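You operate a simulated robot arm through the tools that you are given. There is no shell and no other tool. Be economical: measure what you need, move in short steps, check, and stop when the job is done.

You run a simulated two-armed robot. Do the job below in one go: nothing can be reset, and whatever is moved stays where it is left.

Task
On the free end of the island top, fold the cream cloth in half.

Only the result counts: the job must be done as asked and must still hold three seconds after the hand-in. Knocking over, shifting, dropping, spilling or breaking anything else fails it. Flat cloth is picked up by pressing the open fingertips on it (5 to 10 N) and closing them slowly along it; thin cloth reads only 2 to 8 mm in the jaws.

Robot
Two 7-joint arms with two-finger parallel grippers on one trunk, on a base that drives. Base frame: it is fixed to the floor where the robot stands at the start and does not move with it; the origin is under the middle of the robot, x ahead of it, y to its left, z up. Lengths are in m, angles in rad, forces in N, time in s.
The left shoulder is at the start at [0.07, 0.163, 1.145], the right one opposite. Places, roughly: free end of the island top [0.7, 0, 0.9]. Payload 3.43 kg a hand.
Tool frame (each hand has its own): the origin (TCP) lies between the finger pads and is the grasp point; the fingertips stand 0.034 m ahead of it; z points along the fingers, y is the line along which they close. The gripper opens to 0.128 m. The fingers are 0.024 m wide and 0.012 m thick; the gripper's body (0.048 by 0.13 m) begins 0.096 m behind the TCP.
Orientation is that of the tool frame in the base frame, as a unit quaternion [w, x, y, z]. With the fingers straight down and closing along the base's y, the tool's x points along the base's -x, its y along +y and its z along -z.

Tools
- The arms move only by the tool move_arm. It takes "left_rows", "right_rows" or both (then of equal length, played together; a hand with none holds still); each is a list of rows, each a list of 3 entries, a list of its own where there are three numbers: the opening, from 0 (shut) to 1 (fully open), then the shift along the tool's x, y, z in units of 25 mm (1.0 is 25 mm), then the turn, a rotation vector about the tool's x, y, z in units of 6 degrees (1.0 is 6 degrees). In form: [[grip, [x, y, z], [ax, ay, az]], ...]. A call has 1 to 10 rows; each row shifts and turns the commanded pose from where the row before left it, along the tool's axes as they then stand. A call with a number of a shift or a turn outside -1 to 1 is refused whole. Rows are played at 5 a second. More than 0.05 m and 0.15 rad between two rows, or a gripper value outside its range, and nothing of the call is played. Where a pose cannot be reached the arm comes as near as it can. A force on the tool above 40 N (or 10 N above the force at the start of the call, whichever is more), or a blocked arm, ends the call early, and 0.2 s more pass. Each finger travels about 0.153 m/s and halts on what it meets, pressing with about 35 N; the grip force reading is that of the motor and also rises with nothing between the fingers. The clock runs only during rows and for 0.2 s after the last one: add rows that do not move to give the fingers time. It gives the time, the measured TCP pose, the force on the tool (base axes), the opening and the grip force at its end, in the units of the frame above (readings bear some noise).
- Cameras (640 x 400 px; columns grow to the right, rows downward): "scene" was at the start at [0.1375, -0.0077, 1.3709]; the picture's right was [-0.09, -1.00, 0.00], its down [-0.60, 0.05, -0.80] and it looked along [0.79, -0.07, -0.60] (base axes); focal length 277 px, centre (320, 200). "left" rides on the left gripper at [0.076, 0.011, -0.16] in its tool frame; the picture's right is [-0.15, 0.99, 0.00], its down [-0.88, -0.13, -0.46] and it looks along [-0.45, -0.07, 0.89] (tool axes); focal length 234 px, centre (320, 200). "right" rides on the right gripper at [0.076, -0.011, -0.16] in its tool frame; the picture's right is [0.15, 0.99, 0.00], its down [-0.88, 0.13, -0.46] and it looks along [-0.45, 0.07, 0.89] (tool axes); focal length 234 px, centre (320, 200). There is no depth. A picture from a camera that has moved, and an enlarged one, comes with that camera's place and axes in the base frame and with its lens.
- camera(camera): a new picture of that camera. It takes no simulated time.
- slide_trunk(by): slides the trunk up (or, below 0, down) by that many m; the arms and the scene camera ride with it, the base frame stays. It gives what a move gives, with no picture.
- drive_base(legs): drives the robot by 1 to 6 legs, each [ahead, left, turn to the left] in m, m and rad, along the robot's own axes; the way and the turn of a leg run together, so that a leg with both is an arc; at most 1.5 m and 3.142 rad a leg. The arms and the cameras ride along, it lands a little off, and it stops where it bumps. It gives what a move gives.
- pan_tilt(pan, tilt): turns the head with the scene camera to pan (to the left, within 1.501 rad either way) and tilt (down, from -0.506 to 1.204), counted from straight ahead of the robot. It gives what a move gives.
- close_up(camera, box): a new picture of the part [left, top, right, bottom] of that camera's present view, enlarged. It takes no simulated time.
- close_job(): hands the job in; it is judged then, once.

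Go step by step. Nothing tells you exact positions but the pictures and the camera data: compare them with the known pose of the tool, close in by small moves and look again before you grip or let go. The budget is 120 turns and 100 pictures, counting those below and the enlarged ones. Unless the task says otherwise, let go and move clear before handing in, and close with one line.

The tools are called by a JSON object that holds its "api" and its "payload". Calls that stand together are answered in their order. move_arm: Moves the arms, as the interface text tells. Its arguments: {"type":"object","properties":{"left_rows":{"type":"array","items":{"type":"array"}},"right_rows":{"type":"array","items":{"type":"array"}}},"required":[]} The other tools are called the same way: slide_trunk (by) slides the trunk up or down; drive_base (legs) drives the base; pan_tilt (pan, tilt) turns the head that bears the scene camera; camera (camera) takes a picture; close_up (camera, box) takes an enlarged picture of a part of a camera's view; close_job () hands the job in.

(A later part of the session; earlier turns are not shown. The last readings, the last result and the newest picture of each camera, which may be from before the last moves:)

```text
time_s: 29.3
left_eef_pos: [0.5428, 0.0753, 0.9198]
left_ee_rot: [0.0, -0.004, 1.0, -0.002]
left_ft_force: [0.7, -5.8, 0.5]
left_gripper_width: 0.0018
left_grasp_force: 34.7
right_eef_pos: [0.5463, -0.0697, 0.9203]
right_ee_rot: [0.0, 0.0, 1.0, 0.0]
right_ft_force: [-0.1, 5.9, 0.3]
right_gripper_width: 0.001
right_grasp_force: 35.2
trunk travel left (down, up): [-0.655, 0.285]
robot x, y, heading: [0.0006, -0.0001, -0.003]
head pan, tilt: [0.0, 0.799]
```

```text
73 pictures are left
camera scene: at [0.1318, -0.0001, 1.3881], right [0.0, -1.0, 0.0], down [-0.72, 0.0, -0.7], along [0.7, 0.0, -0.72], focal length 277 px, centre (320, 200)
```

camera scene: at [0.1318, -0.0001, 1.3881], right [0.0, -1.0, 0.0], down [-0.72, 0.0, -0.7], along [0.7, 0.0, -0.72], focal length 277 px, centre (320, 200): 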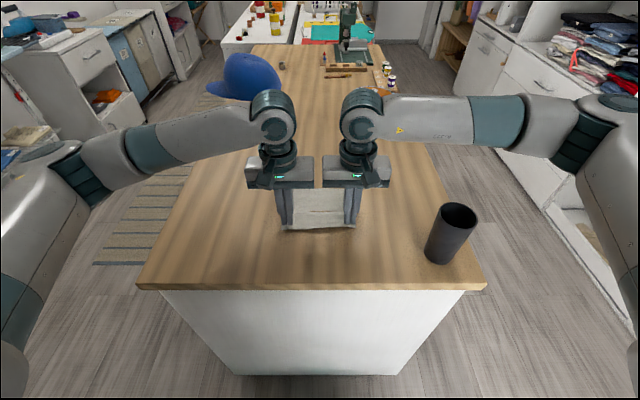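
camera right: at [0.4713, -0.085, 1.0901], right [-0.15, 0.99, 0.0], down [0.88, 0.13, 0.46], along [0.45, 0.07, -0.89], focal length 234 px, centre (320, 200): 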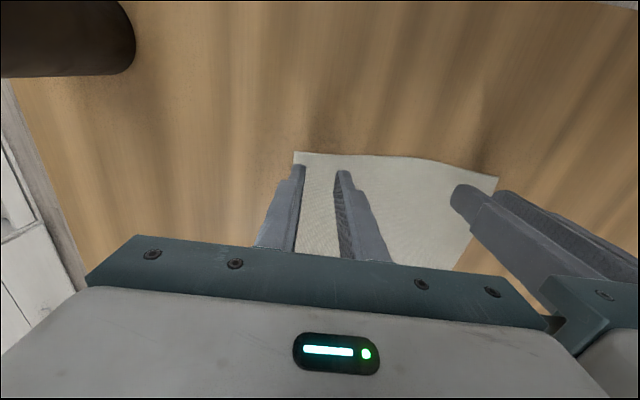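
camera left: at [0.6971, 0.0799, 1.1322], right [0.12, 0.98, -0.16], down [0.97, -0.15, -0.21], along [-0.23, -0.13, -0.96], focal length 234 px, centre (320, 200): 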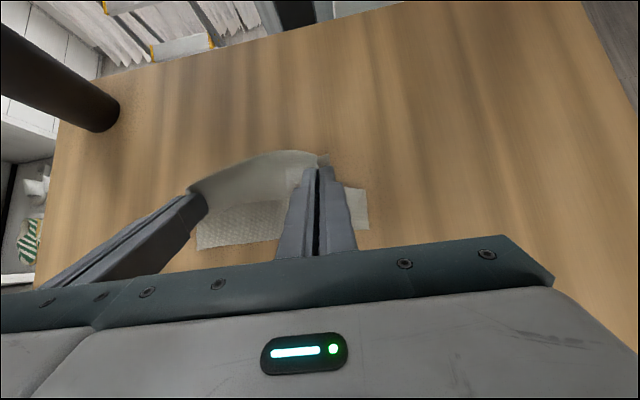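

The cloth is laid back out. I'll open the hands just above the table and lift clear to look.

{"api": "move_arm", "payload": {"right_rows": [[0.0, [0, 0, 0.1], [0, 0, 0]], [0.1, [0, 0, 0], [0, 0, 0]], [0.2, [0, 0, 0], [0, 0, 0]], [0.2, [0, 0, -0.4], [0, 0, 0]], [0.2, [0, 0, -1], [0, 0, 0]], [0.2, [0, 0, -1], [0, 0, 0]], [0.2, [0, -1, -1], [0, 0, 0]], [0.2, [0.5, -1, -1], [0, 0, 0]]], "left_rows": [[0.0, [0, 0, 0.1], [0, 0, 0]], [0.1, [0, 0, 0], [0, 0, 0]], [0.2, [0, 0, 0], [0, 0, 0]], [0.2, [0, 0, -0.4], [0, 0, 0]], [0.2, [0, 0, -1], [0, 0, 0]], [0.2, [0, 0, -1], [0, 0, 0]], [0.2, [0, 1, -1], [0, 0, 0]], [0.2, [0.5, 1, -1], [0, 0, 0]]]}}

{"api": "close_up", "payload": {"camera": "scene", "box": [240, 140, 400, 240]}}

```text
time_s: 31.1
left_eef_pos: [0.5269, 0.125, 1.0274]
left_ee_rot: [0.001, -0.004, 1.0, -0.001]
left_ft_force: [-0.7, 0.5, 1.0]
left_gripper_width: 0.0259
left_grasp_force: 0.0
right_eef_pos: [0.5294, -0.1202, 1.0269]
right_ee_rot: [0.001, 0.0, 1.0, 0.0]
right_ft_force: [0.3, -0.2, 0.2]
right_gripper_width: 0.0254
right_grasp_force: 0.1
trunk travel left (down, up): [-0.655, 0.285]
robot x, y, heading: [-0.0013, -0.0068, 0.003]
head pan, tilt: [0.0, 0.799]
```

```text
4.00 times, centred on (320, 190) of scene
camera zoom: at [0.1297, -0.0003, 1.3883], right [0.0, -1.0, 0.0], down [-0.72, 0.0, -0.7], along [0.7, 0.0, -0.72], focal length 1106 px, centre (320, 240)
```

zoom: 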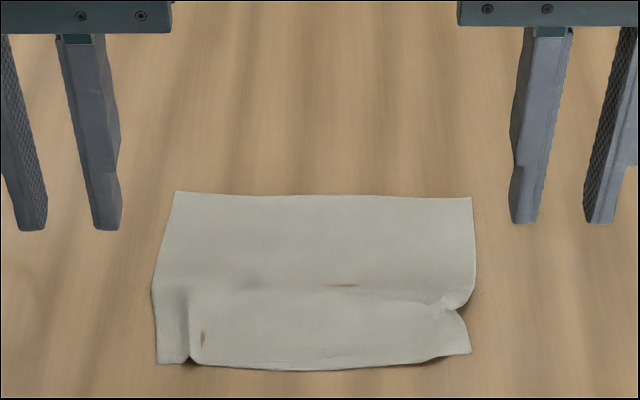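

The cloth is flat again with a helpful crease along its middle. The far edge is at x≈0.667, and the robot needs a bit more room, so I'll back the base off 0.10 m.

{"api": "drive_base", "payload": {"legs": [[-0.1, 0, 0]]}}

{"api": "camera", "payload": {"camera": "scene"}}

```text
time_s: 32.2
left_eef_pos: [0.4301, 0.1239, 1.0258]
left_ee_rot: [0.0, -0.003, 1.0, -0.001]
left_ft_force: [0.7, 0.6, 0.4]
left_gripper_width: 0.0258
left_grasp_force: 0.1
right_eef_pos: [0.4337, -0.1207, 1.0267]
right_ee_rot: [0.0, 0.0, 1.0, 0.0]
right_ft_force: [-0.2, -0.4, -0.2]
right_gripper_width: 0.0256
right_grasp_force: 0.0
trunk travel left (down, up): [-0.655, 0.285]
robot x, y, heading: [-0.096, 0.004, 0.004]
head pan, tilt: [0.0, 0.799]
```

```text
71 pictures are left
camera scene: at [0.0342, 0.0, 1.3881], right [0.0, -1.0, 0.0], down [-0.72, 0.0, -0.7], along [0.7, 0.0, -0.72], focal length 277 px, centre (320, 200)
```

scene: 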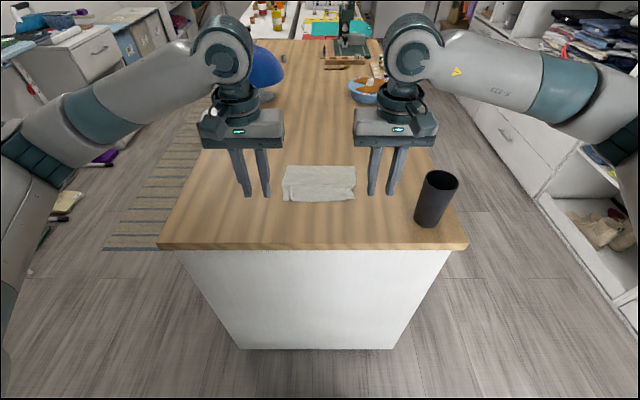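

Next I'll bring both hands forward over the far corners.

{"api": "move_arm", "payload": {"right_rows": [[0.15, [-0.9, 0.2, 0.37], [0, 0, 0]], [0.15, [-0.9, 0.2, 0.37], [0, 0, 0]], [0.15, [-0.9, 0.2, 0.37], [0, 0, 0]], [0.15, [-0.9, 0.2, 0.37], [0, 0, 0]], [0.15, [-0.9, 0.2, 0.37], [0, 0, 0]], [0.15, [-0.9, 0.2, 0.37], [0, 0, 0]], [0.15, [-0.9, 0.2, 0.37], [0, 0, 0]], [0.15, [-0.9, 0.2, 0.37], [0, 0, 0]], [0.15, [-0.9, 0.2, 0.37], [0, 0, 0]], [0.15, [-0.9, 0.2, 0.37], [0, 0, 0]]], "left_rows": [[0.15, [-0.91, -0.21, 0.36], [0, 0, 0]], [0.15, [-0.91, -0.21, 0.36], [0, 0, 0]], [0.15, [-0.91, -0.21, 0.36], [0, 0, 0]], [0.15, [-0.91, -0.21, 0.36], [0, 0, 0]], [0.15, [-0.91, -0.21, 0.36], [0, 0, 0]], [0.15, [-0.91, -0.21, 0.36], [0, 0, 0]], [0.15, [-0.91, -0.21, 0.36], [0, 0, 0]], [0.15, [-0.91, -0.21, 0.36], [0, 0, 0]], [0.15, [-0.91, -0.21, 0.36], [0, 0, 0]], [0.15, [-0.91, -0.21, 0.36], [0, 0, 0]]]}}

{"api": "close_up", "payload": {"camera": "scene", "box": [240, 120, 400, 220]}}

{"api": "close_up", "payload": {"camera": "right", "box": [160, 80, 480, 280]}}

{"api": "close_up", "payload": {"camera": "left", "box": [160, 80, 480, 280]}}

```text
time_s: 34.4
left_eef_pos: [0.659, 0.0747, 0.9346]
left_ee_rot: [-0.001, -0.004, 1.0, -0.001]
left_ft_force: [-0.6, -0.3, 0.1]
left_gripper_width: 0.0191
left_grasp_force: 0.2
right_eef_pos: [0.6604, -0.0712, 0.9351]
right_ee_rot: [-0.001, 0.001, 1.0, 0.0]
right_ft_force: [0.5, 0.1, -0.3]
right_gripper_width: 0.0192
right_grasp_force: 0.1
trunk travel left (down, up): [-0.655, 0.285]
robot x, y, heading: [-0.0968, -0.0005, -0.0]
head pan, tilt: [0.0, 0.799]
```

```text
4.00 times, centred on (320, 170) of scene
camera zoom: at [0.0358, 0.0, 1.388], right [0.0, -1.0, 0.0], down [-0.72, 0.0, -0.7], along [0.7, 0.0, -0.72], focal length 1106 px, centre (320, 320)
```

zoom: 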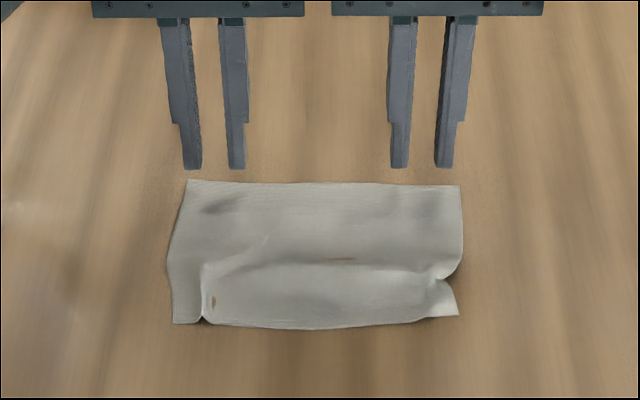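

```text
2.00 times, centred on (320, 180) of right
camera zoom: at [0.5862, -0.0829, 1.0942], right [-0.15, 0.99, 0.0], down [0.88, 0.13, 0.45], along [0.45, 0.07, -0.89], focal length 468 px, centre (320, 240)
```

zoom: 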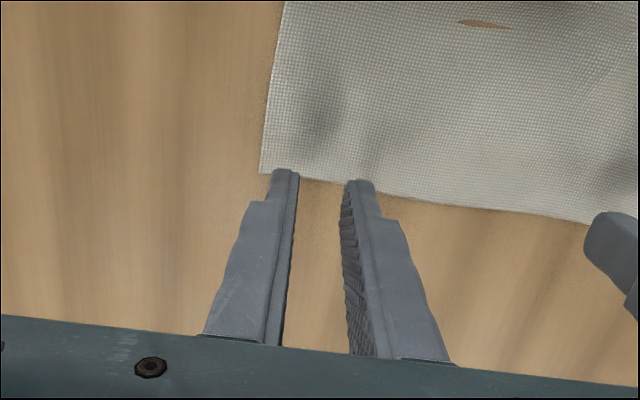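

```text
2.00 times, centred on (320, 180) of left
camera zoom: at [0.5842, 0.0844, 1.0954], right [0.14, 0.99, 0.0], down [0.88, -0.12, 0.45], along [0.45, -0.07, -0.89], focal length 468 px, centre (320, 240)
```

zoom: 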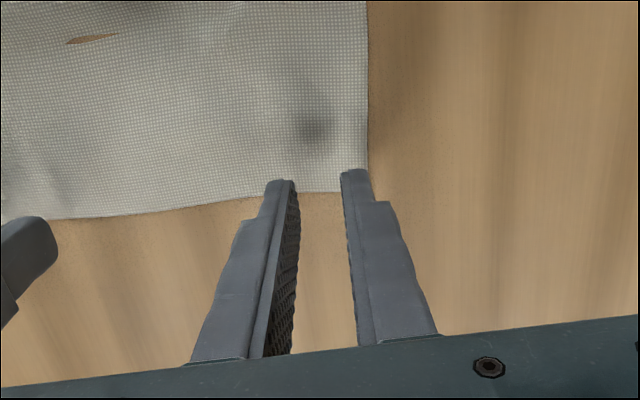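

The far edge is at x≈0.663–0.667. I'll shift 6 mm toward the robot for more overlap, then lower to contact.

{"api": "move_arm", "payload": {"right_rows": [[0.15, [0.24, 0, 0.2], [0, 0, 0]], [0.15, [0, 0, 0.3], [0, 0, 0]], [0.15, [0, 0, 0.2], [0, 0, 0]], [0.15, [0, 0, 0.08], [0, 0, 0]], [0.15, [0, 0, 0.04], [0, 0, 0]], [0.15, [0, 0, 0], [0, 0, 0]]], "left_rows": [[0.15, [0.2, -0.16, 0.2], [0, 0, 0]], [0.15, [0, 0, 0.3], [0, 0, 0]], [0.15, [0, 0, 0.2], [0, 0, 0]], [0.15, [0, 0, 0.06], [0, 0, 0]], [0.15, [0, 0, 0.04], [0, 0, 0]], [0.15, [0, 0, 0], [0, 0, 0]]]}}

```text
time_s: 35.8
left_eef_pos: [0.6536, 0.0705, 0.9172]
left_ee_rot: [0.0, -0.004, 1.0, -0.001]
left_ft_force: [-0.6, 0.0, 0.6]
left_gripper_width: 0.0192
left_grasp_force: 0.1
right_eef_pos: [0.6533, -0.0699, 0.9149]
right_ee_rot: [0.001, 0.0, 1.0, 0.001]
right_ft_force: [1.3, -0.5, 4.3]
right_gripper_width: 0.0193
right_grasp_force: 0.0
trunk travel left (down, up): [-0.655, 0.285]
robot x, y, heading: [-0.0967, -0.0002, -0.004]
head pan, tilt: [0.0, 0.799]
```

The right just touches with 4 N and the left isn't in contact yet. I'll trim both toward 8 N.

{"api": "move_arm", "payload": {"right_rows": [[0.15, [0, 0, 0.02], [0, 0, 0]], [0.15, [0, 0, 0], [0, 0, 0]], [0.15, [0, 0, 0], [0, 0, 0]]], "left_rows": [[0.15, [0, 0, 0.06], [0, 0, 0]], [0.15, [0, 0, 0.04], [0, 0, 0]], [0.15, [0, 0, 0], [0, 0, 0]]]}}

```text
time_s: 36.6
left_eef_pos: [0.6523, 0.0714, 0.9157]
left_ee_rot: [0.002, -0.004, 1.0, -0.002]
left_ft_force: [3.2, -1.1, 10.7]
left_gripper_width: 0.0192
left_grasp_force: 0.0
right_eef_pos: [0.6528, -0.0707, 0.9154]
right_ee_rot: [0.0, 0.0, 1.0, 0.0]
right_ft_force: [-0.1, 0.9, 5.4]
right_gripper_width: 0.0195
right_grasp_force: 0.1
trunk travel left (down, up): [-0.655, 0.285]
robot x, y, heading: [-0.0972, -0.0027, 0.003]
head pan, tilt: [0.0, 0.799]
```

The press forces are about 11 N left and 5 N right. I'll add a little on the right and close slowly.

{"api": "move_arm", "payload": {"right_rows": [[0.14, [0, 0, 0.025], [0, 0, 0]], [0.125, [0, 0, 0], [0, 0, 0]], [0.11, [0, 0, 0], [0, 0, 0]], [0.095, [0, 0, 0], [0, 0, 0]], [0.08, [0, 0, 0], [0, 0, 0]], [0.065, [0, 0, 0], [0, 0, 0]], [0.05, [0, 0, 0], [0, 0, 0]], [0.03, [0, 0, 0], [0, 0, 0]], [0.01, [0, 0, 0], [0, 0, 0]], [0.0, [0, 0, 0], [0, 0, 0]]], "left_rows": [[0.14, [0, 0, 0], [0, 0, 0]], [0.125, [0, 0, 0], [0, 0, 0]], [0.11, [0, 0, 0], [0, 0, 0]], [0.095, [0, 0, 0], [0, 0, 0]], [0.08, [0, 0, 0], [0, 0, 0]], [0.065, [0, 0, 0], [0, 0, 0]], [0.05, [0, 0, 0], [0, 0, 0]], [0.03, [0, 0, 0], [0, 0, 0]], [0.01, [0, 0, 0], [0, 0, 0]], [0.0, [0, 0, 0], [0, 0, 0]]]}}

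{"api": "close_up", "payload": {"camera": "scene", "box": [240, 120, 400, 220]}}

```text
time_s: 38.8
left_eef_pos: [0.6519, 0.07, 0.9166]
left_ee_rot: [0.0, -0.004, 1.0, -0.001]
left_ft_force: [-0.4, 1.5, 12.9]
left_gripper_width: 0.0002
left_grasp_force: 33.4
right_eef_pos: [0.6515, -0.0708, 0.9147]
right_ee_rot: [0.001, 0.0, 1.0, 0.001]
right_ft_force: [0.2, -1.1, 11.5]
right_gripper_width: 0.0001
right_grasp_force: 32.7
trunk travel left (down, up): [-0.655, 0.285]
robot x, y, heading: [-0.097, -0.0009, 0.001]
head pan, tilt: [0.0, 0.799]
```

```text
4.00 times, centred on (320, 170) of scene
camera zoom: at [0.0314, 0.0, 1.3885], right [0.0, -1.0, 0.0], down [-0.72, 0.0, -0.7], along [0.7, 0.0, -0.72], focal length 1106 px, centre (320, 320)
```

zoom: 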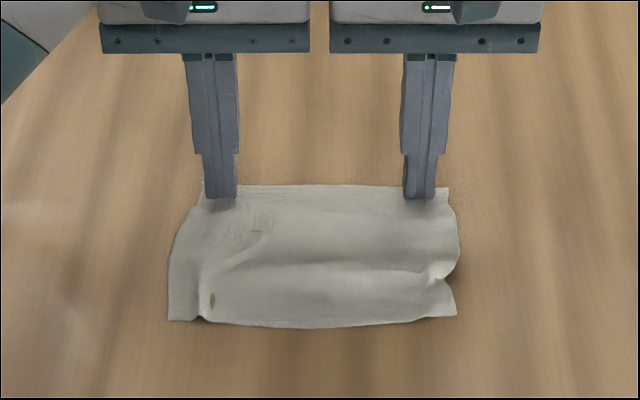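

Both jaws read about 0, so they caught nothing though the cloth gathered. I'll lift, reopen and look.

{"api": "move_arm", "payload": {"right_rows": [[0.0, [0, 0, -0.4], [0, 0, 0]], [0.2, [0, 0, 0], [0, 0, 0]], [0.2, [0, 0, 0], [0, 0, 0]]], "left_rows": [[0.0, [0, 0, -0.4], [0, 0, 0]], [0.2, [0, 0, 0], [0, 0, 0]], [0.2, [0, 0, 0], [0, 0, 0]]]}}

{"api": "close_up", "payload": {"camera": "right", "box": [160, 80, 480, 280]}}

{"api": "close_up", "payload": {"camera": "left", "box": [160, 80, 480, 280]}}

```text
time_s: 39.6
left_eef_pos: [0.6535, 0.0696, 0.9228]
left_ee_rot: [-0.002, -0.004, 1.0, -0.001]
left_ft_force: [0.3, -0.3, 0.3]
left_gripper_width: 0.0258
left_grasp_force: 0.2
right_eef_pos: [0.6539, -0.0701, 0.9212]
right_ee_rot: [-0.001, -0.001, 1.0, 0.0]
right_ft_force: [0.5, 0.3, 0.5]
right_gripper_width: 0.0256
right_grasp_force: 0.1
trunk travel left (down, up): [-0.655, 0.285]
robot x, y, heading: [-0.0983, -0.0036, -0.001]
head pan, tilt: [0.0, 0.799]
```

```text
2.00 times, centred on (320, 180) of right
camera zoom: at [0.5792, -0.0818, 1.0819], right [-0.15, 0.99, 0.0], down [0.88, 0.13, 0.45], along [0.45, 0.07, -0.89], focal length 468 px, centre (320, 240)
```

zoom: 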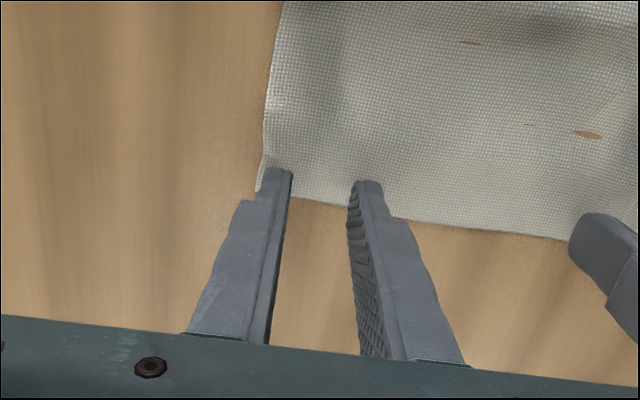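

```text
2.00 times, centred on (320, 180) of left
camera zoom: at [0.5783, 0.0812, 1.0838], right [0.14, 0.99, 0.0], down [0.88, -0.12, 0.45], along [0.45, -0.07, -0.89], focal length 468 px, centre (320, 240)
```

zoom: 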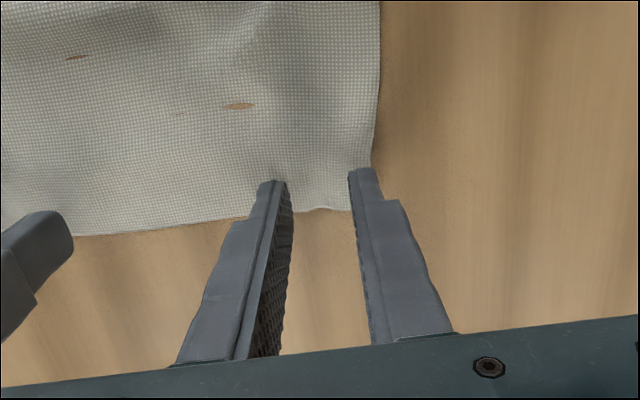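

The cloth sprang back under the fingers. I'll move 8 mm further onto it and press again with the 0.2 opening.

{"api": "move_arm", "payload": {"right_rows": [[0.2, [0.35, 0, 0], [0, 0, 0]], [0.2, [0, 0, 0.2], [0, 0, 0]], [0.2, [0, 0, 0.12], [0, 0, 0]], [0.2, [0, 0, 0.06], [0, 0, 0]], [0.2, [0, 0, 0], [0, 0, 0]]], "left_rows": [[0.2, [0.35, 0, 0], [0, 0, 0]], [0.2, [0, 0, 0.2], [0, 0, 0]], [0.2, [0, 0, 0.12], [0, 0, 0]], [0.2, [0, 0, 0.06], [0, 0, 0]], [0.2, [0, 0, 0], [0, 0, 0]]]}}

```text
time_s: 40.8
left_eef_pos: [0.6452, 0.0708, 0.9147]
left_ee_rot: [0.002, -0.003, 1.0, -0.002]
left_ft_force: [2.1, 0.5, 10.0]
left_gripper_width: 0.0258
left_grasp_force: 0.5
right_eef_pos: [0.6443, -0.0706, 0.9152]
right_ee_rot: [0.001, 0.0, 1.0, 0.0]
right_ft_force: [3.0, -0.4, 7.2]
right_gripper_width: 0.0255
right_grasp_force: 0.0
trunk travel left (down, up): [-0.655, 0.285]
robot x, y, heading: [-0.0998, 0.0007, -0.005]
head pan, tilt: [0.0, 0.799]
```

Forces are about 10 and 7 N. I'll close slowly with a touch more pressure.

{"api": "move_arm", "payload": {"right_rows": [[0.185, [0, 0, 0.04], [0, 0, 0]], [0.165, [0, 0, 0], [0, 0, 0]], [0.145, [0, 0, 0], [0, 0, 0]], [0.125, [0, 0, 0], [0, 0, 0]], [0.105, [0, 0, 0], [0, 0, 0]], [0.085, [0, 0, 0], [0, 0, 0]], [0.06, [0, 0, 0], [0, 0, 0]], [0.03, [0, 0, 0], [0, 0, 0]], [0.0, [0, 0, 0], [0, 0, 0]], [0.0, [0, 0, 0], [0, 0, 0]]], "left_rows": [[0.185, [0, 0, 0.03], [0, 0, 0]], [0.165, [0, 0, 0], [0, 0, 0]], [0.145, [0, 0, 0], [0, 0, 0]], [0.125, [0, 0, 0], [0, 0, 0]], [0.105, [0, 0, 0], [0, 0, 0]], [0.085, [0, 0, 0], [0, 0, 0]], [0.06, [0, 0, 0], [0, 0, 0]], [0.03, [0, 0, 0], [0, 0, 0]], [0.0, [0, 0, 0], [0, 0, 0]], [0.0, [0, 0, 0], [0, 0, 0]]]}}

{"api": "close_up", "payload": {"camera": "scene", "box": [240, 120, 400, 220]}}

```text
time_s: 43.0
left_eef_pos: [0.6421, 0.0691, 0.9142]
left_ee_rot: [0.002, -0.003, 1.0, -0.003]
left_ft_force: [0.9, -14.2, 13.3]
left_gripper_width: 0.0017
left_grasp_force: 35.7
right_eef_pos: [0.6418, -0.0684, 0.915]
right_ee_rot: [0.002, -0.001, 1.0, 0.001]
right_ft_force: [0.6, 15.9, 15.8]
right_gripper_width: 0.0017
right_grasp_force: 35.1
trunk travel left (down, up): [-0.655, 0.285]
robot x, y, heading: [-0.0979, 0.0029, 0.001]
head pan, tilt: [0.0, 0.799]
```

```text
4.00 times, centred on (320, 170) of scene
camera zoom: at [0.0306, 0.0003, 1.3886], right [0.0, -1.0, 0.0], down [-0.71, 0.0, -0.7], along [0.7, 0.0, -0.71], focal length 1106 px, centre (320, 320)
```

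zoom: 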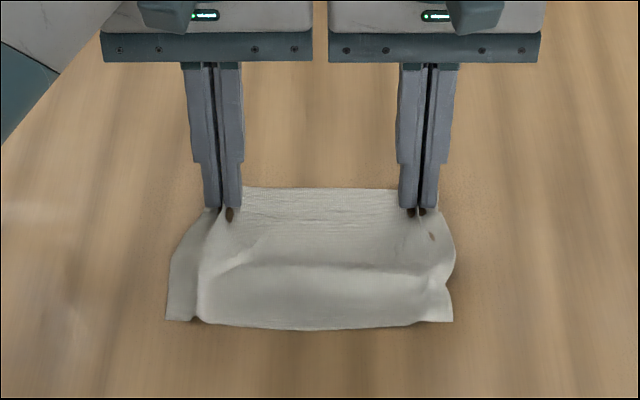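

Both hands now hold the far corners at 1.7 mm each. I'll carry the edge up and toward the robot, turning the wrists as it goes, and check at the top.

{"api": "move_arm", "payload": {"right_rows": [[0.0, [0.18, 0.05, -0.59], [0, -1, 0]], [0.0, [0.24, 0, -0.61], [0, -1, 0]], [0.0, [0.32, 0, -0.52], [0, -1, 0]], [0.0, [0.42, 0, -0.42], [0, -1, 0]], [0.0, [0.5, 0, -0.37], [0, -1, 0]], [0.0, [0.57, 0, -0.29], [0, -1, 0]], [0, [0, 0, 0], [0, 0, 0]]], "left_rows": [[0.0, [0.18, -0.05, -0.59], [0, -1, 0]], [0.0, [0.24, 0, -0.61], [0, -1, 0]], [0.0, [0.32, 0, -0.52], [0, -1, 0]], [0.0, [0.42, 0, -0.42], [0, -1, 0]], [0.0, [0.5, 0, -0.37], [0, -1, 0]], [0.0, [0.57, 0, -0.29], [0, -1, 0]], [0, [0, 0, 0], [0, 0, 0]]]}}

{"api": "camera", "payload": {"camera": "scene"}}

{"api": "camera", "payload": {"camera": "right"}}

```text
time_s: 44.6
left_eef_pos: [0.5786, 0.0688, 0.9621]
left_ee_rot: [0.309, -0.004, 0.951, 0.0]
left_ft_force: [-0.5, -14.4, -1.1]
left_gripper_width: 0.0017
left_grasp_force: 34.9
right_eef_pos: [0.5773, -0.0684, 0.9619]
right_ee_rot: [0.31, 0.0, 0.951, 0.001]
right_ft_force: [1.3, 14.3, -0.3]
right_gripper_width: 0.0017
right_grasp_force: 35.0
trunk travel left (down, up): [-0.655, 0.285]
robot x, y, heading: [-0.0929, -0.0044, 0.001]
head pan, tilt: [0.0, 0.799]
```

```text
63 pictures are left
camera scene: at [0.0352, 0.0, 1.3881], right [0.0, -1.0, 0.0], down [-0.72, 0.0, -0.7], along [0.7, 0.0, -0.72], focal length 277 px, centre (320, 200)
```

scene: 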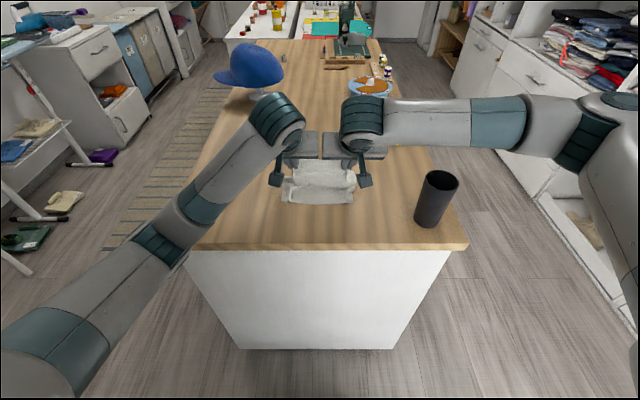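

```text
62 pictures are left
camera right: at [0.4232, -0.0805, 1.0455], right [-0.12, 0.99, -0.09], down [0.44, 0.13, 0.89], along [0.89, 0.07, -0.45], focal length 234 px, centre (320, 200)
```

right: 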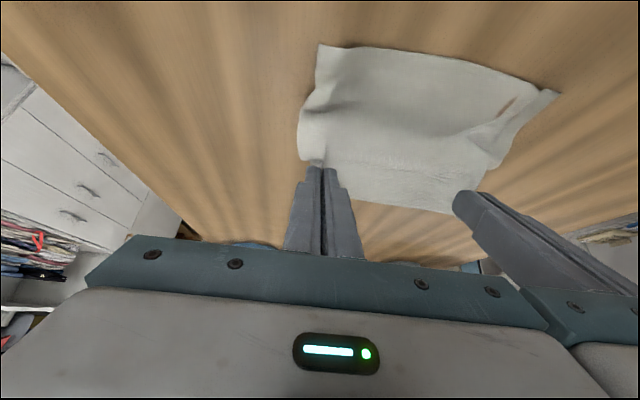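

The turn goes easily this way and the cup is still clear of the right arm. I'll continue in short steps.

{"api": "move_arm", "payload": {"right_rows": [[0.0, [0.61, 0, -0.24], [0, -1, 0]], [0.0, [0.6, 0, -0.14], [0, -1, 0]], [0, [0, 0, 0], [0, 0, 0]]], "left_rows": [[0.0, [0.61, 0, -0.24], [0, -1, 0]], [0.0, [0.6, 0, -0.14], [0, -1, 0]], [0, [0, 0, 0], [0, 0, 0]]]}}

{"api": "camera", "payload": {"camera": "scene"}}

{"api": "camera", "payload": {"camera": "right"}}

```text
time_s: 45.4
left_eef_pos: [0.5502, 0.0678, 0.9509]
left_ee_rot: [0.408, -0.003, 0.913, -0.001]
left_ft_force: [-0.2, -12.2, 0.0]
left_gripper_width: 0.0019
left_grasp_force: 35.5
right_eef_pos: [0.5483, -0.0707, 0.9507]
right_ee_rot: [0.406, -0.001, 0.914, 0.002]
right_ft_force: [0.7, 12.4, 0.7]
right_gripper_width: 0.0019
right_grasp_force: 35.1
trunk travel left (down, up): [-0.655, 0.285]
robot x, y, heading: [-0.0987, -0.0009, -0.001]
head pan, tilt: [0.0, 0.799]
```

```text
61 pictures are left
camera scene: at [0.0347, -0.0001, 1.3881], right [0.0, -1.0, 0.0], down [-0.72, 0.0, -0.7], along [0.7, 0.0, -0.72], focal length 277 px, centre (320, 200)
```

scene: 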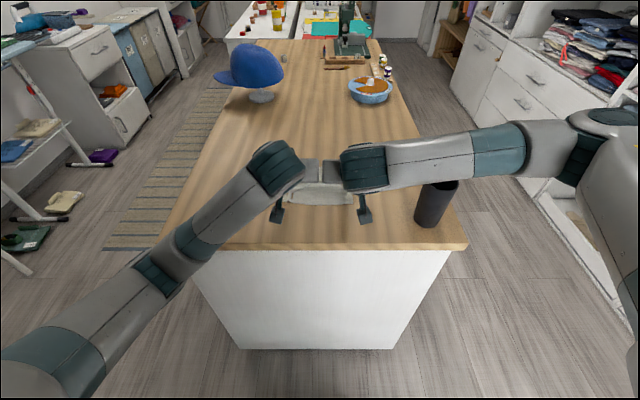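

```text
60 pictures are left
camera right: at [0.3795, -0.081, 1.0004], right [-0.1, 0.99, -0.11], down [0.25, 0.13, 0.96], along [0.96, 0.07, -0.26], focal length 234 px, centre (320, 200)
```

right: 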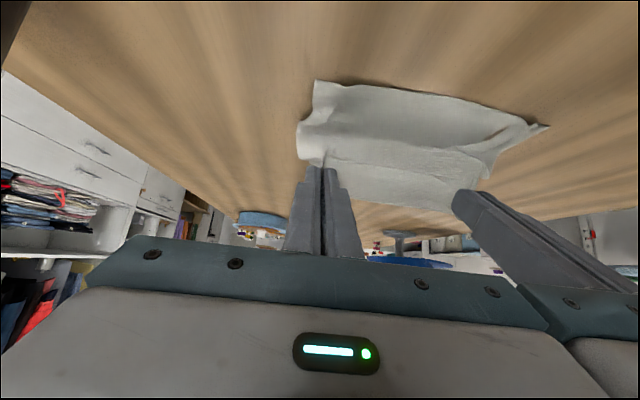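

The right forearm now passes above and robot-side of the cup, with roughly 5 cm of clearance. I'll hold the tilt at 48° and come down in small checked steps.

{"api": "move_arm", "payload": {"right_rows": [[0.0, [0.5, 0, -0.04], [0, 0, 0]], [0.0, [0.5, 0, -0.04], [0, 0, 0]]], "left_rows": [[0.0, [0.5, 0, -0.04], [0, 0, 0]], [0.0, [0.5, 0, -0.04], [0, 0, 0]]]}}

{"api": "camera", "payload": {"camera": "scene"}}

{"api": "camera", "payload": {"camera": "left"}}

```text
time_s: 46.0
left_eef_pos: [0.5304, 0.0681, 0.9351]
left_ee_rot: [0.407, -0.005, 0.914, 0.001]
left_ft_force: [-0.5, -12.0, -0.2]
left_gripper_width: 0.0017
left_grasp_force: 35.3
right_eef_pos: [0.5298, -0.0686, 0.9328]
right_ee_rot: [0.407, 0.0, 0.914, 0.0]
right_ft_force: [-0.6, 13.0, 0.0]
right_gripper_width: 0.0019
right_grasp_force: 34.7
trunk travel left (down, up): [-0.655, 0.285]
robot x, y, heading: [-0.0967, 0.0049, -0.001]
head pan, tilt: [0.0, 0.799]
```

```text
59 pictures are left
camera scene: at [0.0343, 0.0, 1.3882], right [0.0, -1.0, 0.0], down [-0.72, 0.0, -0.7], along [0.7, 0.0, -0.72], focal length 277 px, centre (320, 200)
```

scene: 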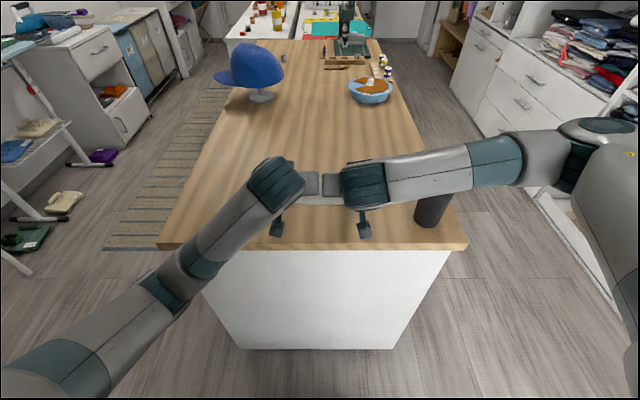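

```text
58 pictures are left
camera left: at [0.3613, 0.0773, 0.9859], right [0.09, 0.99, 0.11], down [0.25, -0.13, 0.96], along [0.96, -0.06, -0.26], focal length 234 px, centre (320, 200)
```

left: 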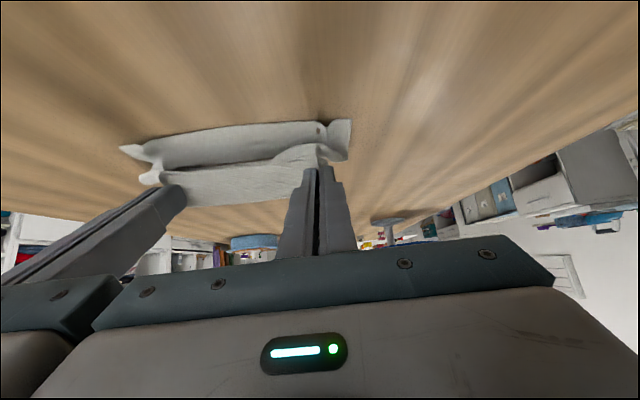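

The flap is over, but the held strip still leans the wrong way at 48°. I'll tilt further around the fingertips, two small steps at a time, watching the right forearm and the cup.

{"api": "move_arm", "payload": {"right_rows": [[0.0, [0.24, 0, -0.09], [0, -1, 0]], [0.0, [0.25, 0, -0.06], [0, -1, 0]], [0.0, [0, 0, 0], [0, 0, 0]]], "left_rows": [[0.0, [0.24, 0, -0.09], [0, -1, 0]], [0.0, [0.25, 0, -0.06], [0, -1, 0]], [0.0, [0, 0, 0], [0, 0, 0]]]}}

{"api": "camera", "payload": {"camera": "scene"}}

{"api": "camera", "payload": {"camera": "left"}}

```text
time_s: 46.8
left_eef_pos: [0.5203, 0.0668, 0.9272]
left_ee_rot: [0.5, -0.004, 0.866, 0.001]
left_ft_force: [-0.5, -11.4, -0.8]
left_gripper_width: 0.0019
left_grasp_force: 34.9
right_eef_pos: [0.519, -0.0701, 0.9258]
right_ee_rot: [0.5, -0.001, 0.866, 0.001]
right_ft_force: [-0.3, 11.7, 0.8]
right_gripper_width: 0.0016
right_grasp_force: 35.0
trunk travel left (down, up): [-0.655, 0.285]
robot x, y, heading: [-0.0983, -0.0008, 0.001]
head pan, tilt: [0.0, 0.799]
```

```text
57 pictures are left
camera scene: at [0.0348, -0.0004, 1.3881], right [0.0, -1.0, 0.0], down [-0.72, 0.0, -0.7], along [0.7, 0.0, -0.72], focal length 277 px, centre (320, 200)
```

scene: 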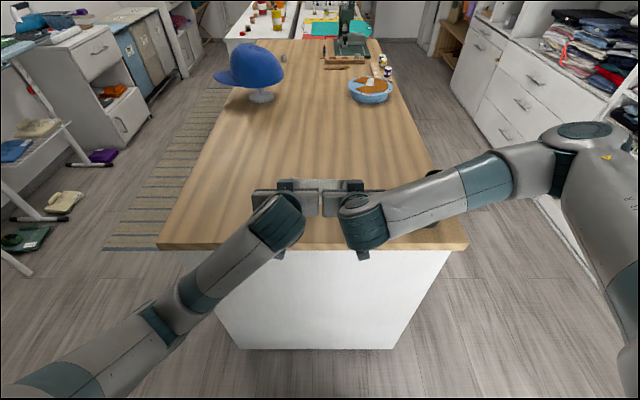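

```text
56 pictures are left
camera left: at [0.3444, 0.0768, 0.9419], right [0.07, 0.99, 0.12], down [0.05, -0.13, 0.99], along [1.0, -0.06, -0.05], focal length 234 px, centre (320, 200)
```

left: 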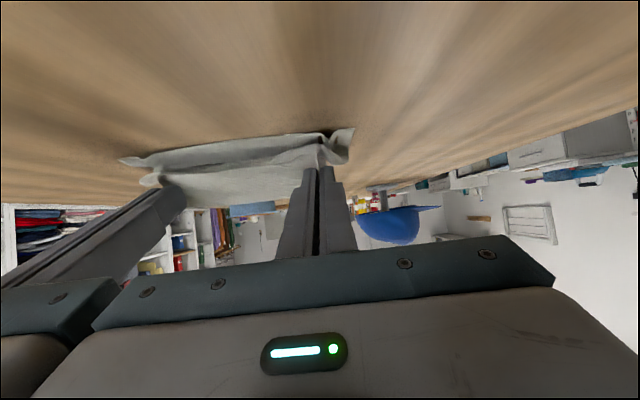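

The forearm has moved toward the robot, clear of the cup. I'll tilt two more steps.

{"api": "move_arm", "payload": {"right_rows": [[0.0, [0.26, 0, -0.07], [0, -1, 0]], [0.0, [0.26, 0, -0.07], [0, -1, 0]], [0.0, [0, 0, 0], [0, 0, 0]]], "left_rows": [[0.0, [0.26, 0, -0.07], [0, -1, 0]], [0.0, [0.26, 0, -0.07], [0, -1, 0]], [0.0, [0, 0, 0], [0, 0, 0]]]}}

{"api": "camera", "payload": {"camera": "scene"}}

{"api": "camera", "payload": {"camera": "left"}}

```text
time_s: 47.6
left_eef_pos: [0.5117, 0.0662, 0.9159]
left_ee_rot: [0.588, -0.003, 0.809, 0.001]
left_ft_force: [-1.1, -9.1, -0.3]
left_gripper_width: 0.0018
left_grasp_force: 35.7
right_eef_pos: [0.5103, -0.07, 0.9167]
right_ee_rot: [0.588, 0.0, 0.809, 0.002]
right_ft_force: [0.0, 9.1, -0.1]
right_gripper_width: 0.002
right_grasp_force: 34.7
trunk travel left (down, up): [-0.655, 0.285]
robot x, y, heading: [-0.0964, -0.0031, -0.002]
head pan, tilt: [0.0, 0.799]
```

```text
55 pictures are left
camera scene: at [0.0351, -0.0018, 1.3881], right [0.0, -1.0, 0.0], down [-0.72, 0.0, -0.7], along [0.7, 0.0, -0.72], focal length 277 px, centre (320, 200)
```

scene: 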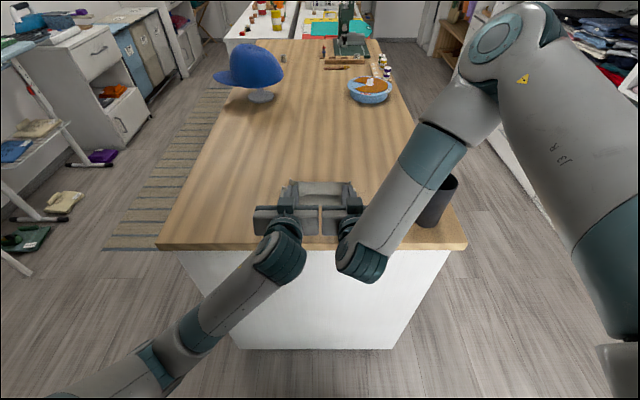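

```text
54 pictures are left
camera left: at [0.3364, 0.076, 0.8943], right [0.04, 0.99, 0.14], down [-0.16, -0.13, 0.98], along [0.99, -0.06, 0.15], focal length 234 px, centre (320, 200)
```

left: 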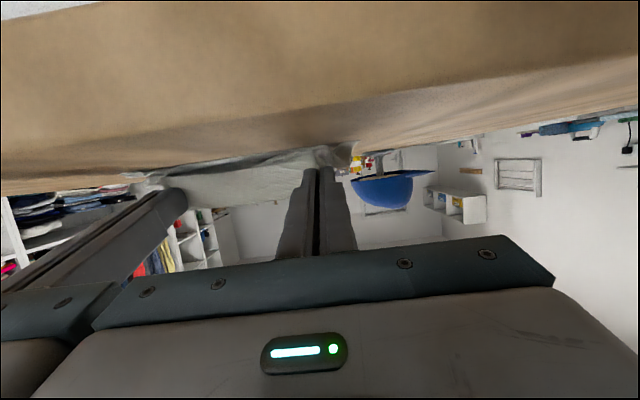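

The right elbow swung up high and the cup is still standing. I'll look closely at the cloth.

{"api": "close_up", "payload": {"camera": "scene", "box": [230, 150, 390, 250]}}

{"api": "close_up", "payload": {"camera": "left", "box": [120, 100, 400, 275]}}

```text
4.00 times, centred on (310, 200) of scene
camera zoom: at [0.0351, -0.0018, 1.3881], right [0.0, -1.0, 0.0], down [-0.72, 0.0, -0.7], along [0.7, 0.0, -0.72], focal length 1106 px, centre (360, 200)
```

zoom: 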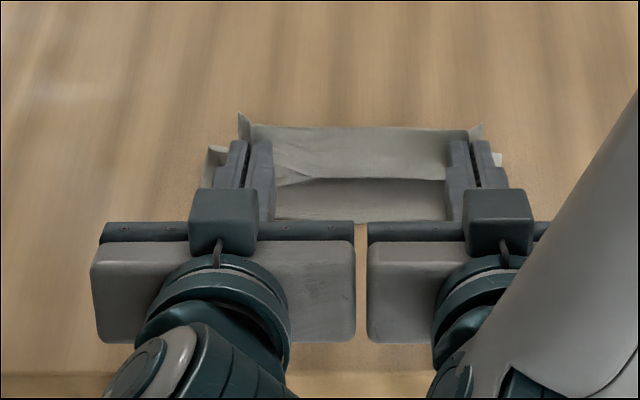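

```text
2.29 times, centred on (260, 188) of left
camera zoom: at [0.3364, 0.076, 0.8943], right [0.04, 0.99, 0.14], down [-0.16, -0.13, 0.98], along [0.99, -0.06, 0.15], focal length 535 px, centre (457, 229)
```

zoom: 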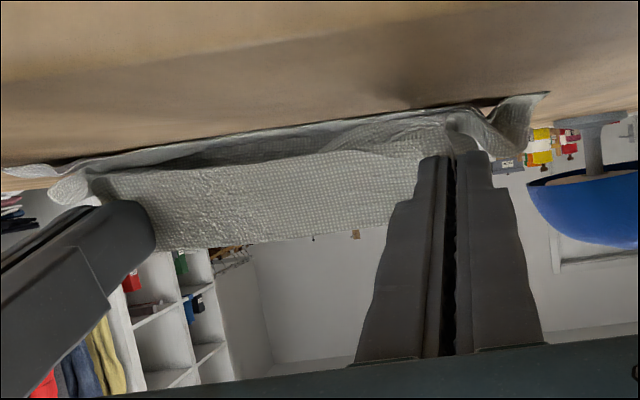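

The flap is folded over and its held edge now stands upright above the near edge. I'll open the hands slightly, back out along the fingers and look.

{"api": "move_arm", "payload": {"right_rows": [[0.0, [0.1, 0, 0], [0, 0, 0]], [0.08, [0, 0, 0], [0, 0, 0]], [0.16, [0, 0, 0], [0, 0, 0]], [0.16, [0, 0, -0.5], [0, 0, 0]], [0.16, [0, 0, -0.5], [0, 0, 0]], [0.16, [0, 0, -0.5], [0, 0, 0]]], "left_rows": [[0.0, [0.1, 0, 0], [0, 0, 0]], [0.08, [0, 0, 0], [0, 0, 0]], [0.16, [0, 0, 0], [0, 0, 0]], [0.16, [0, 0, -0.5], [0, 0, 0]], [0.16, [0, 0, -0.5], [0, 0, 0]], [0.16, [0, 0, -0.5], [0, 0, 0]]]}}

{"api": "camera", "payload": {"camera": "scene"}}

{"api": "close_up", "payload": {"camera": "scene", "box": [230, 150, 390, 250]}}

{"api": "close_up", "payload": {"camera": "left", "box": [120, 100, 400, 275]}}

```text
time_s: 49.0
left_eef_pos: [0.4739, 0.0673, 0.9254]
left_ee_rot: [0.588, -0.005, 0.809, 0.003]
left_ft_force: [0.3, -0.3, -0.3]
left_gripper_width: 0.0203
left_grasp_force: 0.1
right_eef_pos: [0.4737, -0.0687, 0.9259]
right_ee_rot: [0.588, 0.0, 0.809, 0.0]
right_ft_force: [-0.3, 0.0, -0.2]
right_gripper_width: 0.0204
right_grasp_force: 0.1
trunk travel left (down, up): [-0.655, 0.285]
robot x, y, heading: [-0.0952, 0.0013, 0.001]
head pan, tilt: [0.0, 0.799]
```

```text
51 pictures are left
camera scene: at [0.0337, -0.0003, 1.3882], right [0.0, -1.0, 0.0], down [-0.72, 0.0, -0.7], along [0.7, 0.0, -0.72], focal length 277 px, centre (320, 200)
```

scene: 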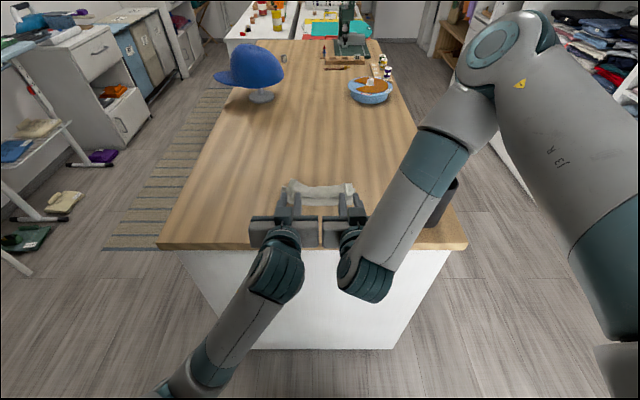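

```text
4.00 times, centred on (310, 200) of scene
camera zoom: at [0.0337, -0.0003, 1.3882], right [0.0, -1.0, 0.0], down [-0.72, 0.0, -0.7], along [0.7, 0.0, -0.72], focal length 1106 px, centre (360, 200)
```

zoom: 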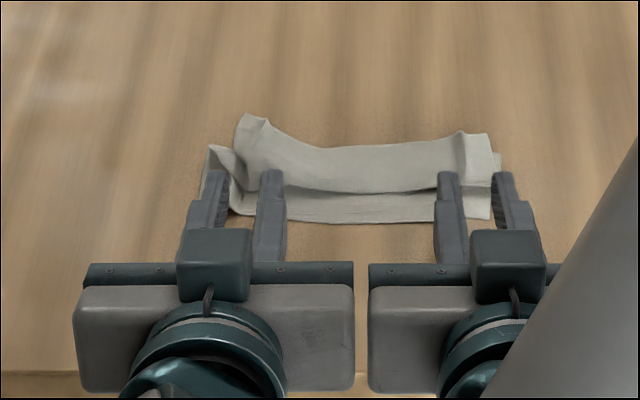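

```text
2.29 times, centred on (260, 188) of left
camera zoom: at [0.299, 0.0774, 0.9045], right [0.04, 0.99, 0.14], down [-0.16, -0.13, 0.98], along [0.99, -0.06, 0.15], focal length 535 px, centre (457, 229)
```

zoom: 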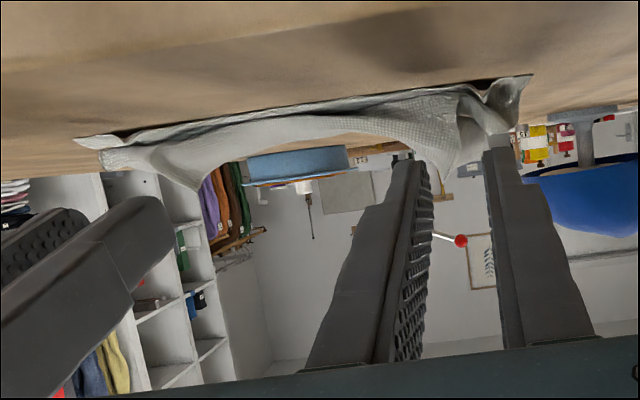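

The flap lies over, but its last strip curls up and away from the robot. I'll take the hands up and out, then sweep that strip toward the robot with a hand from the far side.

{"api": "move_arm", "payload": {"right_rows": [[0.16, [-0.9, 0, -0.35], [0, 0, 0]], [0.16, [-0.9, 0, -0.35], [0, 0, 0]], [0.16, [-0.9, 0, -0.35], [0, 0, 0]], [0.16, [-0.9, 0, -0.35], [0, 0, 0]], [0.16, [-0.9, 0, -0.35], [0, 0, 0]], [0.16, [-0.9, 0, -0.35], [0, 0, 0]]], "left_rows": [[0.16, [-0.9, 0, -0.35], [0, 0, 0]], [0.16, [-0.9, 0, -0.35], [0, 0, 0]], [0.16, [-0.9, 0, -0.35], [0, 0, 0]], [0.16, [-0.9, 0, -0.35], [0, 0, 0]], [0.16, [-0.9, 0, -0.35], [0, 0, 0]], [0.16, [-0.9, 0, -0.35], [0, 0, 0]]]}}

{"api": "camera", "payload": {"camera": "scene"}}

```text
time_s: 50.4
left_eef_pos: [0.4701, 0.0925, 1.0569]
left_ee_rot: [0.588, 0.006, 0.808, 0.045]
left_ft_force: [-0.7, -0.1, 0.3]
left_gripper_width: 0.0205
left_grasp_force: 0.1
right_eef_pos: [0.4665, -0.0707, 1.0725]
right_ee_rot: [0.588, 0.0, 0.809, 0.001]
right_ft_force: [-0.3, -0.4, 0.2]
right_gripper_width: 0.0205
right_grasp_force: 0.1
trunk travel left (down, up): [-0.655, 0.285]
robot x, y, heading: [-0.0969, -0.0001, 0.004]
head pan, tilt: [0.0, 0.799]
```

```text
48 pictures are left
camera scene: at [0.0339, -0.0009, 1.3881], right [0.0, -1.0, 0.0], down [-0.72, 0.0, -0.7], along [0.7, 0.0, -0.72], focal length 277 px, centre (320, 200)
```

scene: 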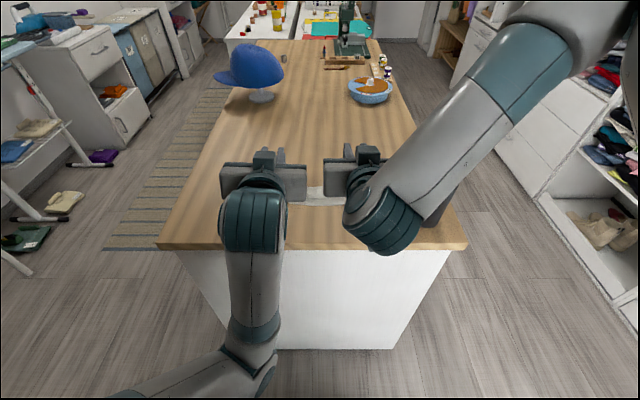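

Hands are up. I'll turn them back to pointing down.

{"api": "move_arm", "payload": {"right_rows": [[0.16, [0, 0, -0.2], [0, 1, 0]], [0.16, [0, 0, -0.2], [0, 1, 0]], [0.16, [0, 0, -0.2], [0, 1, 0]], [0.16, [0, 0, -0.2], [0, 1, 0]], [0.16, [0, 0, -0.2], [0, 1, 0]], [0.16, [0, 0, -0.2], [0, 1, 0]]], "left_rows": [[0.16, [0, 0.1, 0], [0, 1, 0]], [0.16, [0, 0.1, 0], [0, 1, 0]], [0.16, [0, 0.1, 0], [0, 1, 0]], [0.16, [0, 0.1, 0], [0, 1, 0]], [0.16, [0, 0.1, 0], [0, 1, 0]], [0.16, [0, 0.1, 0], [0, 1, 0]]]}}

{"api": "camera", "payload": {"camera": "scene"}}

```text
time_s: 51.0
left_eef_pos: [0.4768, 0.1236, 1.0517]
left_ee_rot: [0.517, 0.0, 0.852, 0.077]
left_ft_force: [0.0, -0.6, 0.2]
left_gripper_width: 0.0205
left_grasp_force: 0.1
right_eef_pos: [0.4581, -0.0704, 1.0739]
right_ee_rot: [0.517, 0.001, 0.856, 0.0]
right_ft_force: [0.1, -0.3, -0.1]
right_gripper_width: 0.0206
right_grasp_force: 0.1
trunk travel left (down, up): [-0.655, 0.285]
robot x, y, heading: [-0.0971, -0.0031, -0.002]
head pan, tilt: [0.0, 0.799]
stopped in row 2 (left hand): the arm was blocked; the commanded pose is now the measured one
```

```text
47 pictures are left
camera scene: at [0.0347, -0.0007, 1.3881], right [0.0, -1.0, 0.0], down [-0.72, 0.0, -0.7], along [0.7, 0.0, -0.72], focal length 277 px, centre (320, 200)
```

scene: 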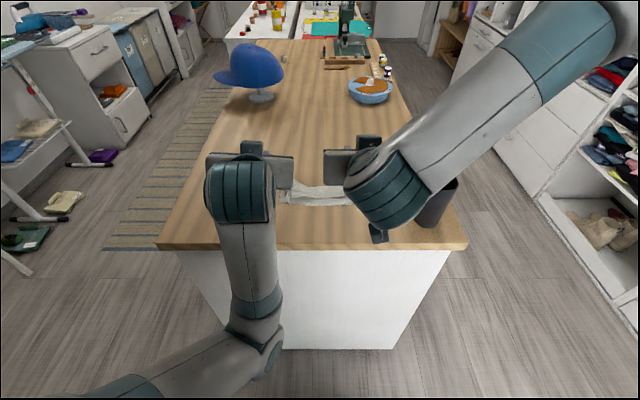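

The left arm got blocked with its elbow tucked in low. I'll move the left hand forward while untilting and leave the right still.

{"api": "move_arm", "payload": {"left_rows": [[0.16, [-0.38, 0, 0.7], [0, 0, 0]], [0.16, [-0.4, 0, 0.7], [0, 0.7, 0]], [0.16, [-0.45, 0, 0.66], [0, 1, 0]], [0.16, [-0.5, 0, 0.6], [0, 1, 0]]]}}

{"api": "camera", "payload": {"camera": "scene"}}

```text
time_s: 52.0
left_eef_pos: [0.5609, 0.1653, 1.0492]
left_ee_rot: [0.388, -0.021, 0.915, 0.114]
left_ft_force: [-0.3, 0.5, 0.0]
left_gripper_width: 0.0206
left_grasp_force: 0.1
right_eef_pos: [0.4581, -0.0686, 1.0721]
right_ee_rot: [0.518, 0.0, 0.856, 0.0]
right_ft_force: [0.6, -0.3, -1.1]
right_gripper_width: 0.0205
right_grasp_force: 0.0
trunk travel left (down, up): [-0.655, 0.285]
robot x, y, heading: [-0.0959, 0.0042, 0.006]
head pan, tilt: [0.0, 0.799]
```

```text
46 pictures are left
camera scene: at [0.0354, 0.0004, 1.3879], right [0.0, -1.0, 0.0], down [-0.72, 0.0, -0.7], along [0.7, 0.0, -0.72], focal length 277 px, centre (320, 200)
```

scene: 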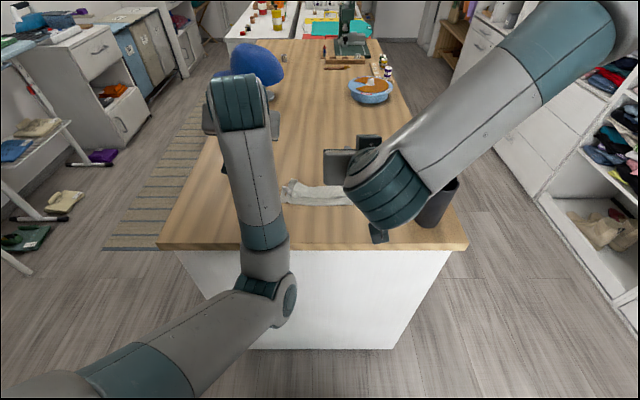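

The left arm moves freely again. I'll straighten it and finish turning it down, staying high.

{"api": "move_arm", "payload": {"left_rows": [[0.16, [0, 0, 0], [0.72, 0, -0.16]], [0.16, [0, 0, 0], [0.72, 0, -0.16]], [0.16, [0, 0, 0], [0.72, 0, -0.16]], [0.16, [0, 0, -0.4], [0, 1, 0]], [0.16, [0, 0, -0.4], [0, 1, 0]], [0.16, [0, 0, -0.4], [0, 1, 0]], [0.16, [0, 0, 0], [0, 1, 0]], [0.16, [0, 0, 0], [0, 1, 0]], [0.16, [0, 0, 0], [0, 1, 0]], [0.16, [0, 0, 0], [0, 1, 0]]]}}

{"api": "camera", "payload": {"camera": "scene"}}

```text
time_s: 54.2
left_eef_pos: [0.6711, 0.1392, 0.9511]
left_ee_rot: [0.035, 0.024, 0.999, -0.033]
left_ft_force: [0.7, 0.4, -0.3]
left_gripper_width: 0.0205
left_grasp_force: 0.0
left hand out of reach, approached as far as the arm can: row 2, 3, 4, 5, 6, 7, 8, 9, 10
right_eef_pos: [0.4583, -0.0693, 1.0737]
right_ee_rot: [0.517, 0.0, 0.856, 0.0]
right_ft_force: [-0.9, -0.6, 0.6]
right_gripper_width: 0.0206
right_grasp_force: 0.2
trunk travel left (down, up): [-0.655, 0.285]
robot x, y, heading: [-0.0958, -0.0031, -0.001]
head pan, tilt: [0.0, 0.799]
```

```text
45 pictures are left
camera scene: at [0.0349, 0.0003, 1.388], right [0.0, -1.0, 0.0], down [-0.72, 0.0, -0.7], along [0.7, 0.0, -0.72], focal length 277 px, centre (320, 200)
```

scene: 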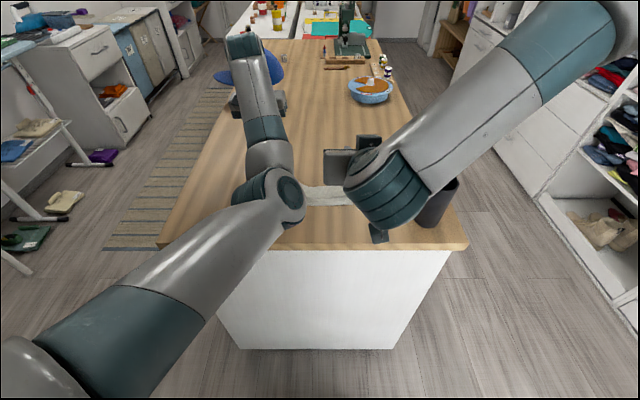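

The left arm's elbow is in an awkward inward configuration. I'll draw the left hand back and out to the side, since the right arm is better placed to sweep.

{"api": "move_arm", "payload": {"left_rows": [[0.16, [0.6, 0.8, -0.4], [0, 0, 0]], [0.16, [0.6, 0.8, -0.4], [0, 0, 0]], [0.16, [0.6, 0.8, -0.4], [0, 0, 0]], [0.16, [0.6, 0.8, -0.2], [0, 0, 0]], [0.16, [0.6, 0.8, 0], [0, 0, 0]], [0.16, [0, 0.8, 0], [0, 0, 0]]]}}

{"api": "camera", "payload": {"camera": "scene"}}

```text
time_s: 55.6
left_eef_pos: [0.6304, 0.278, 0.9634]
left_ee_rot: [0.036, 0.023, 0.999, -0.032]
left_ft_force: [0.6, 0.7, -0.3]
left_gripper_width: 0.0202
left_grasp_force: 0.0
left hand out of reach, approached as far as the arm can: row 1, 2, 3, 4
right_eef_pos: [0.4593, -0.0682, 1.0747]
right_ee_rot: [0.517, 0.0, 0.856, -0.001]
right_ft_force: [-0.3, 0.1, 0.3]
right_gripper_width: 0.0204
right_grasp_force: 0.1
trunk travel left (down, up): [-0.655, 0.285]
robot x, y, heading: [-0.0944, 0.0012, -0.001]
head pan, tilt: [0.0, 0.799]
```

```text
44 pictures are left
camera scene: at [0.035, 0.001, 1.3881], right [0.0, -1.0, 0.0], down [-0.72, 0.0, -0.7], along [0.7, 0.0, -0.72], focal length 277 px, centre (320, 200)
```

scene: 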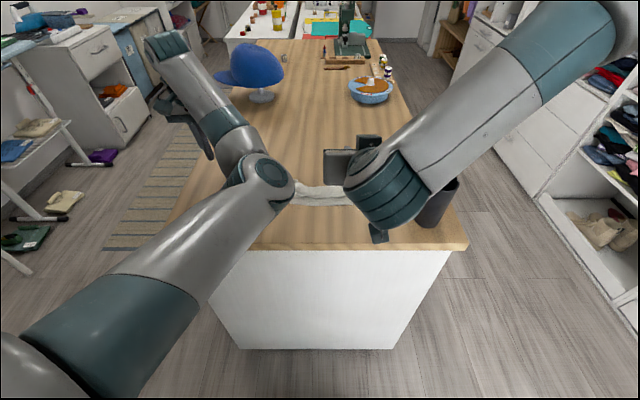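

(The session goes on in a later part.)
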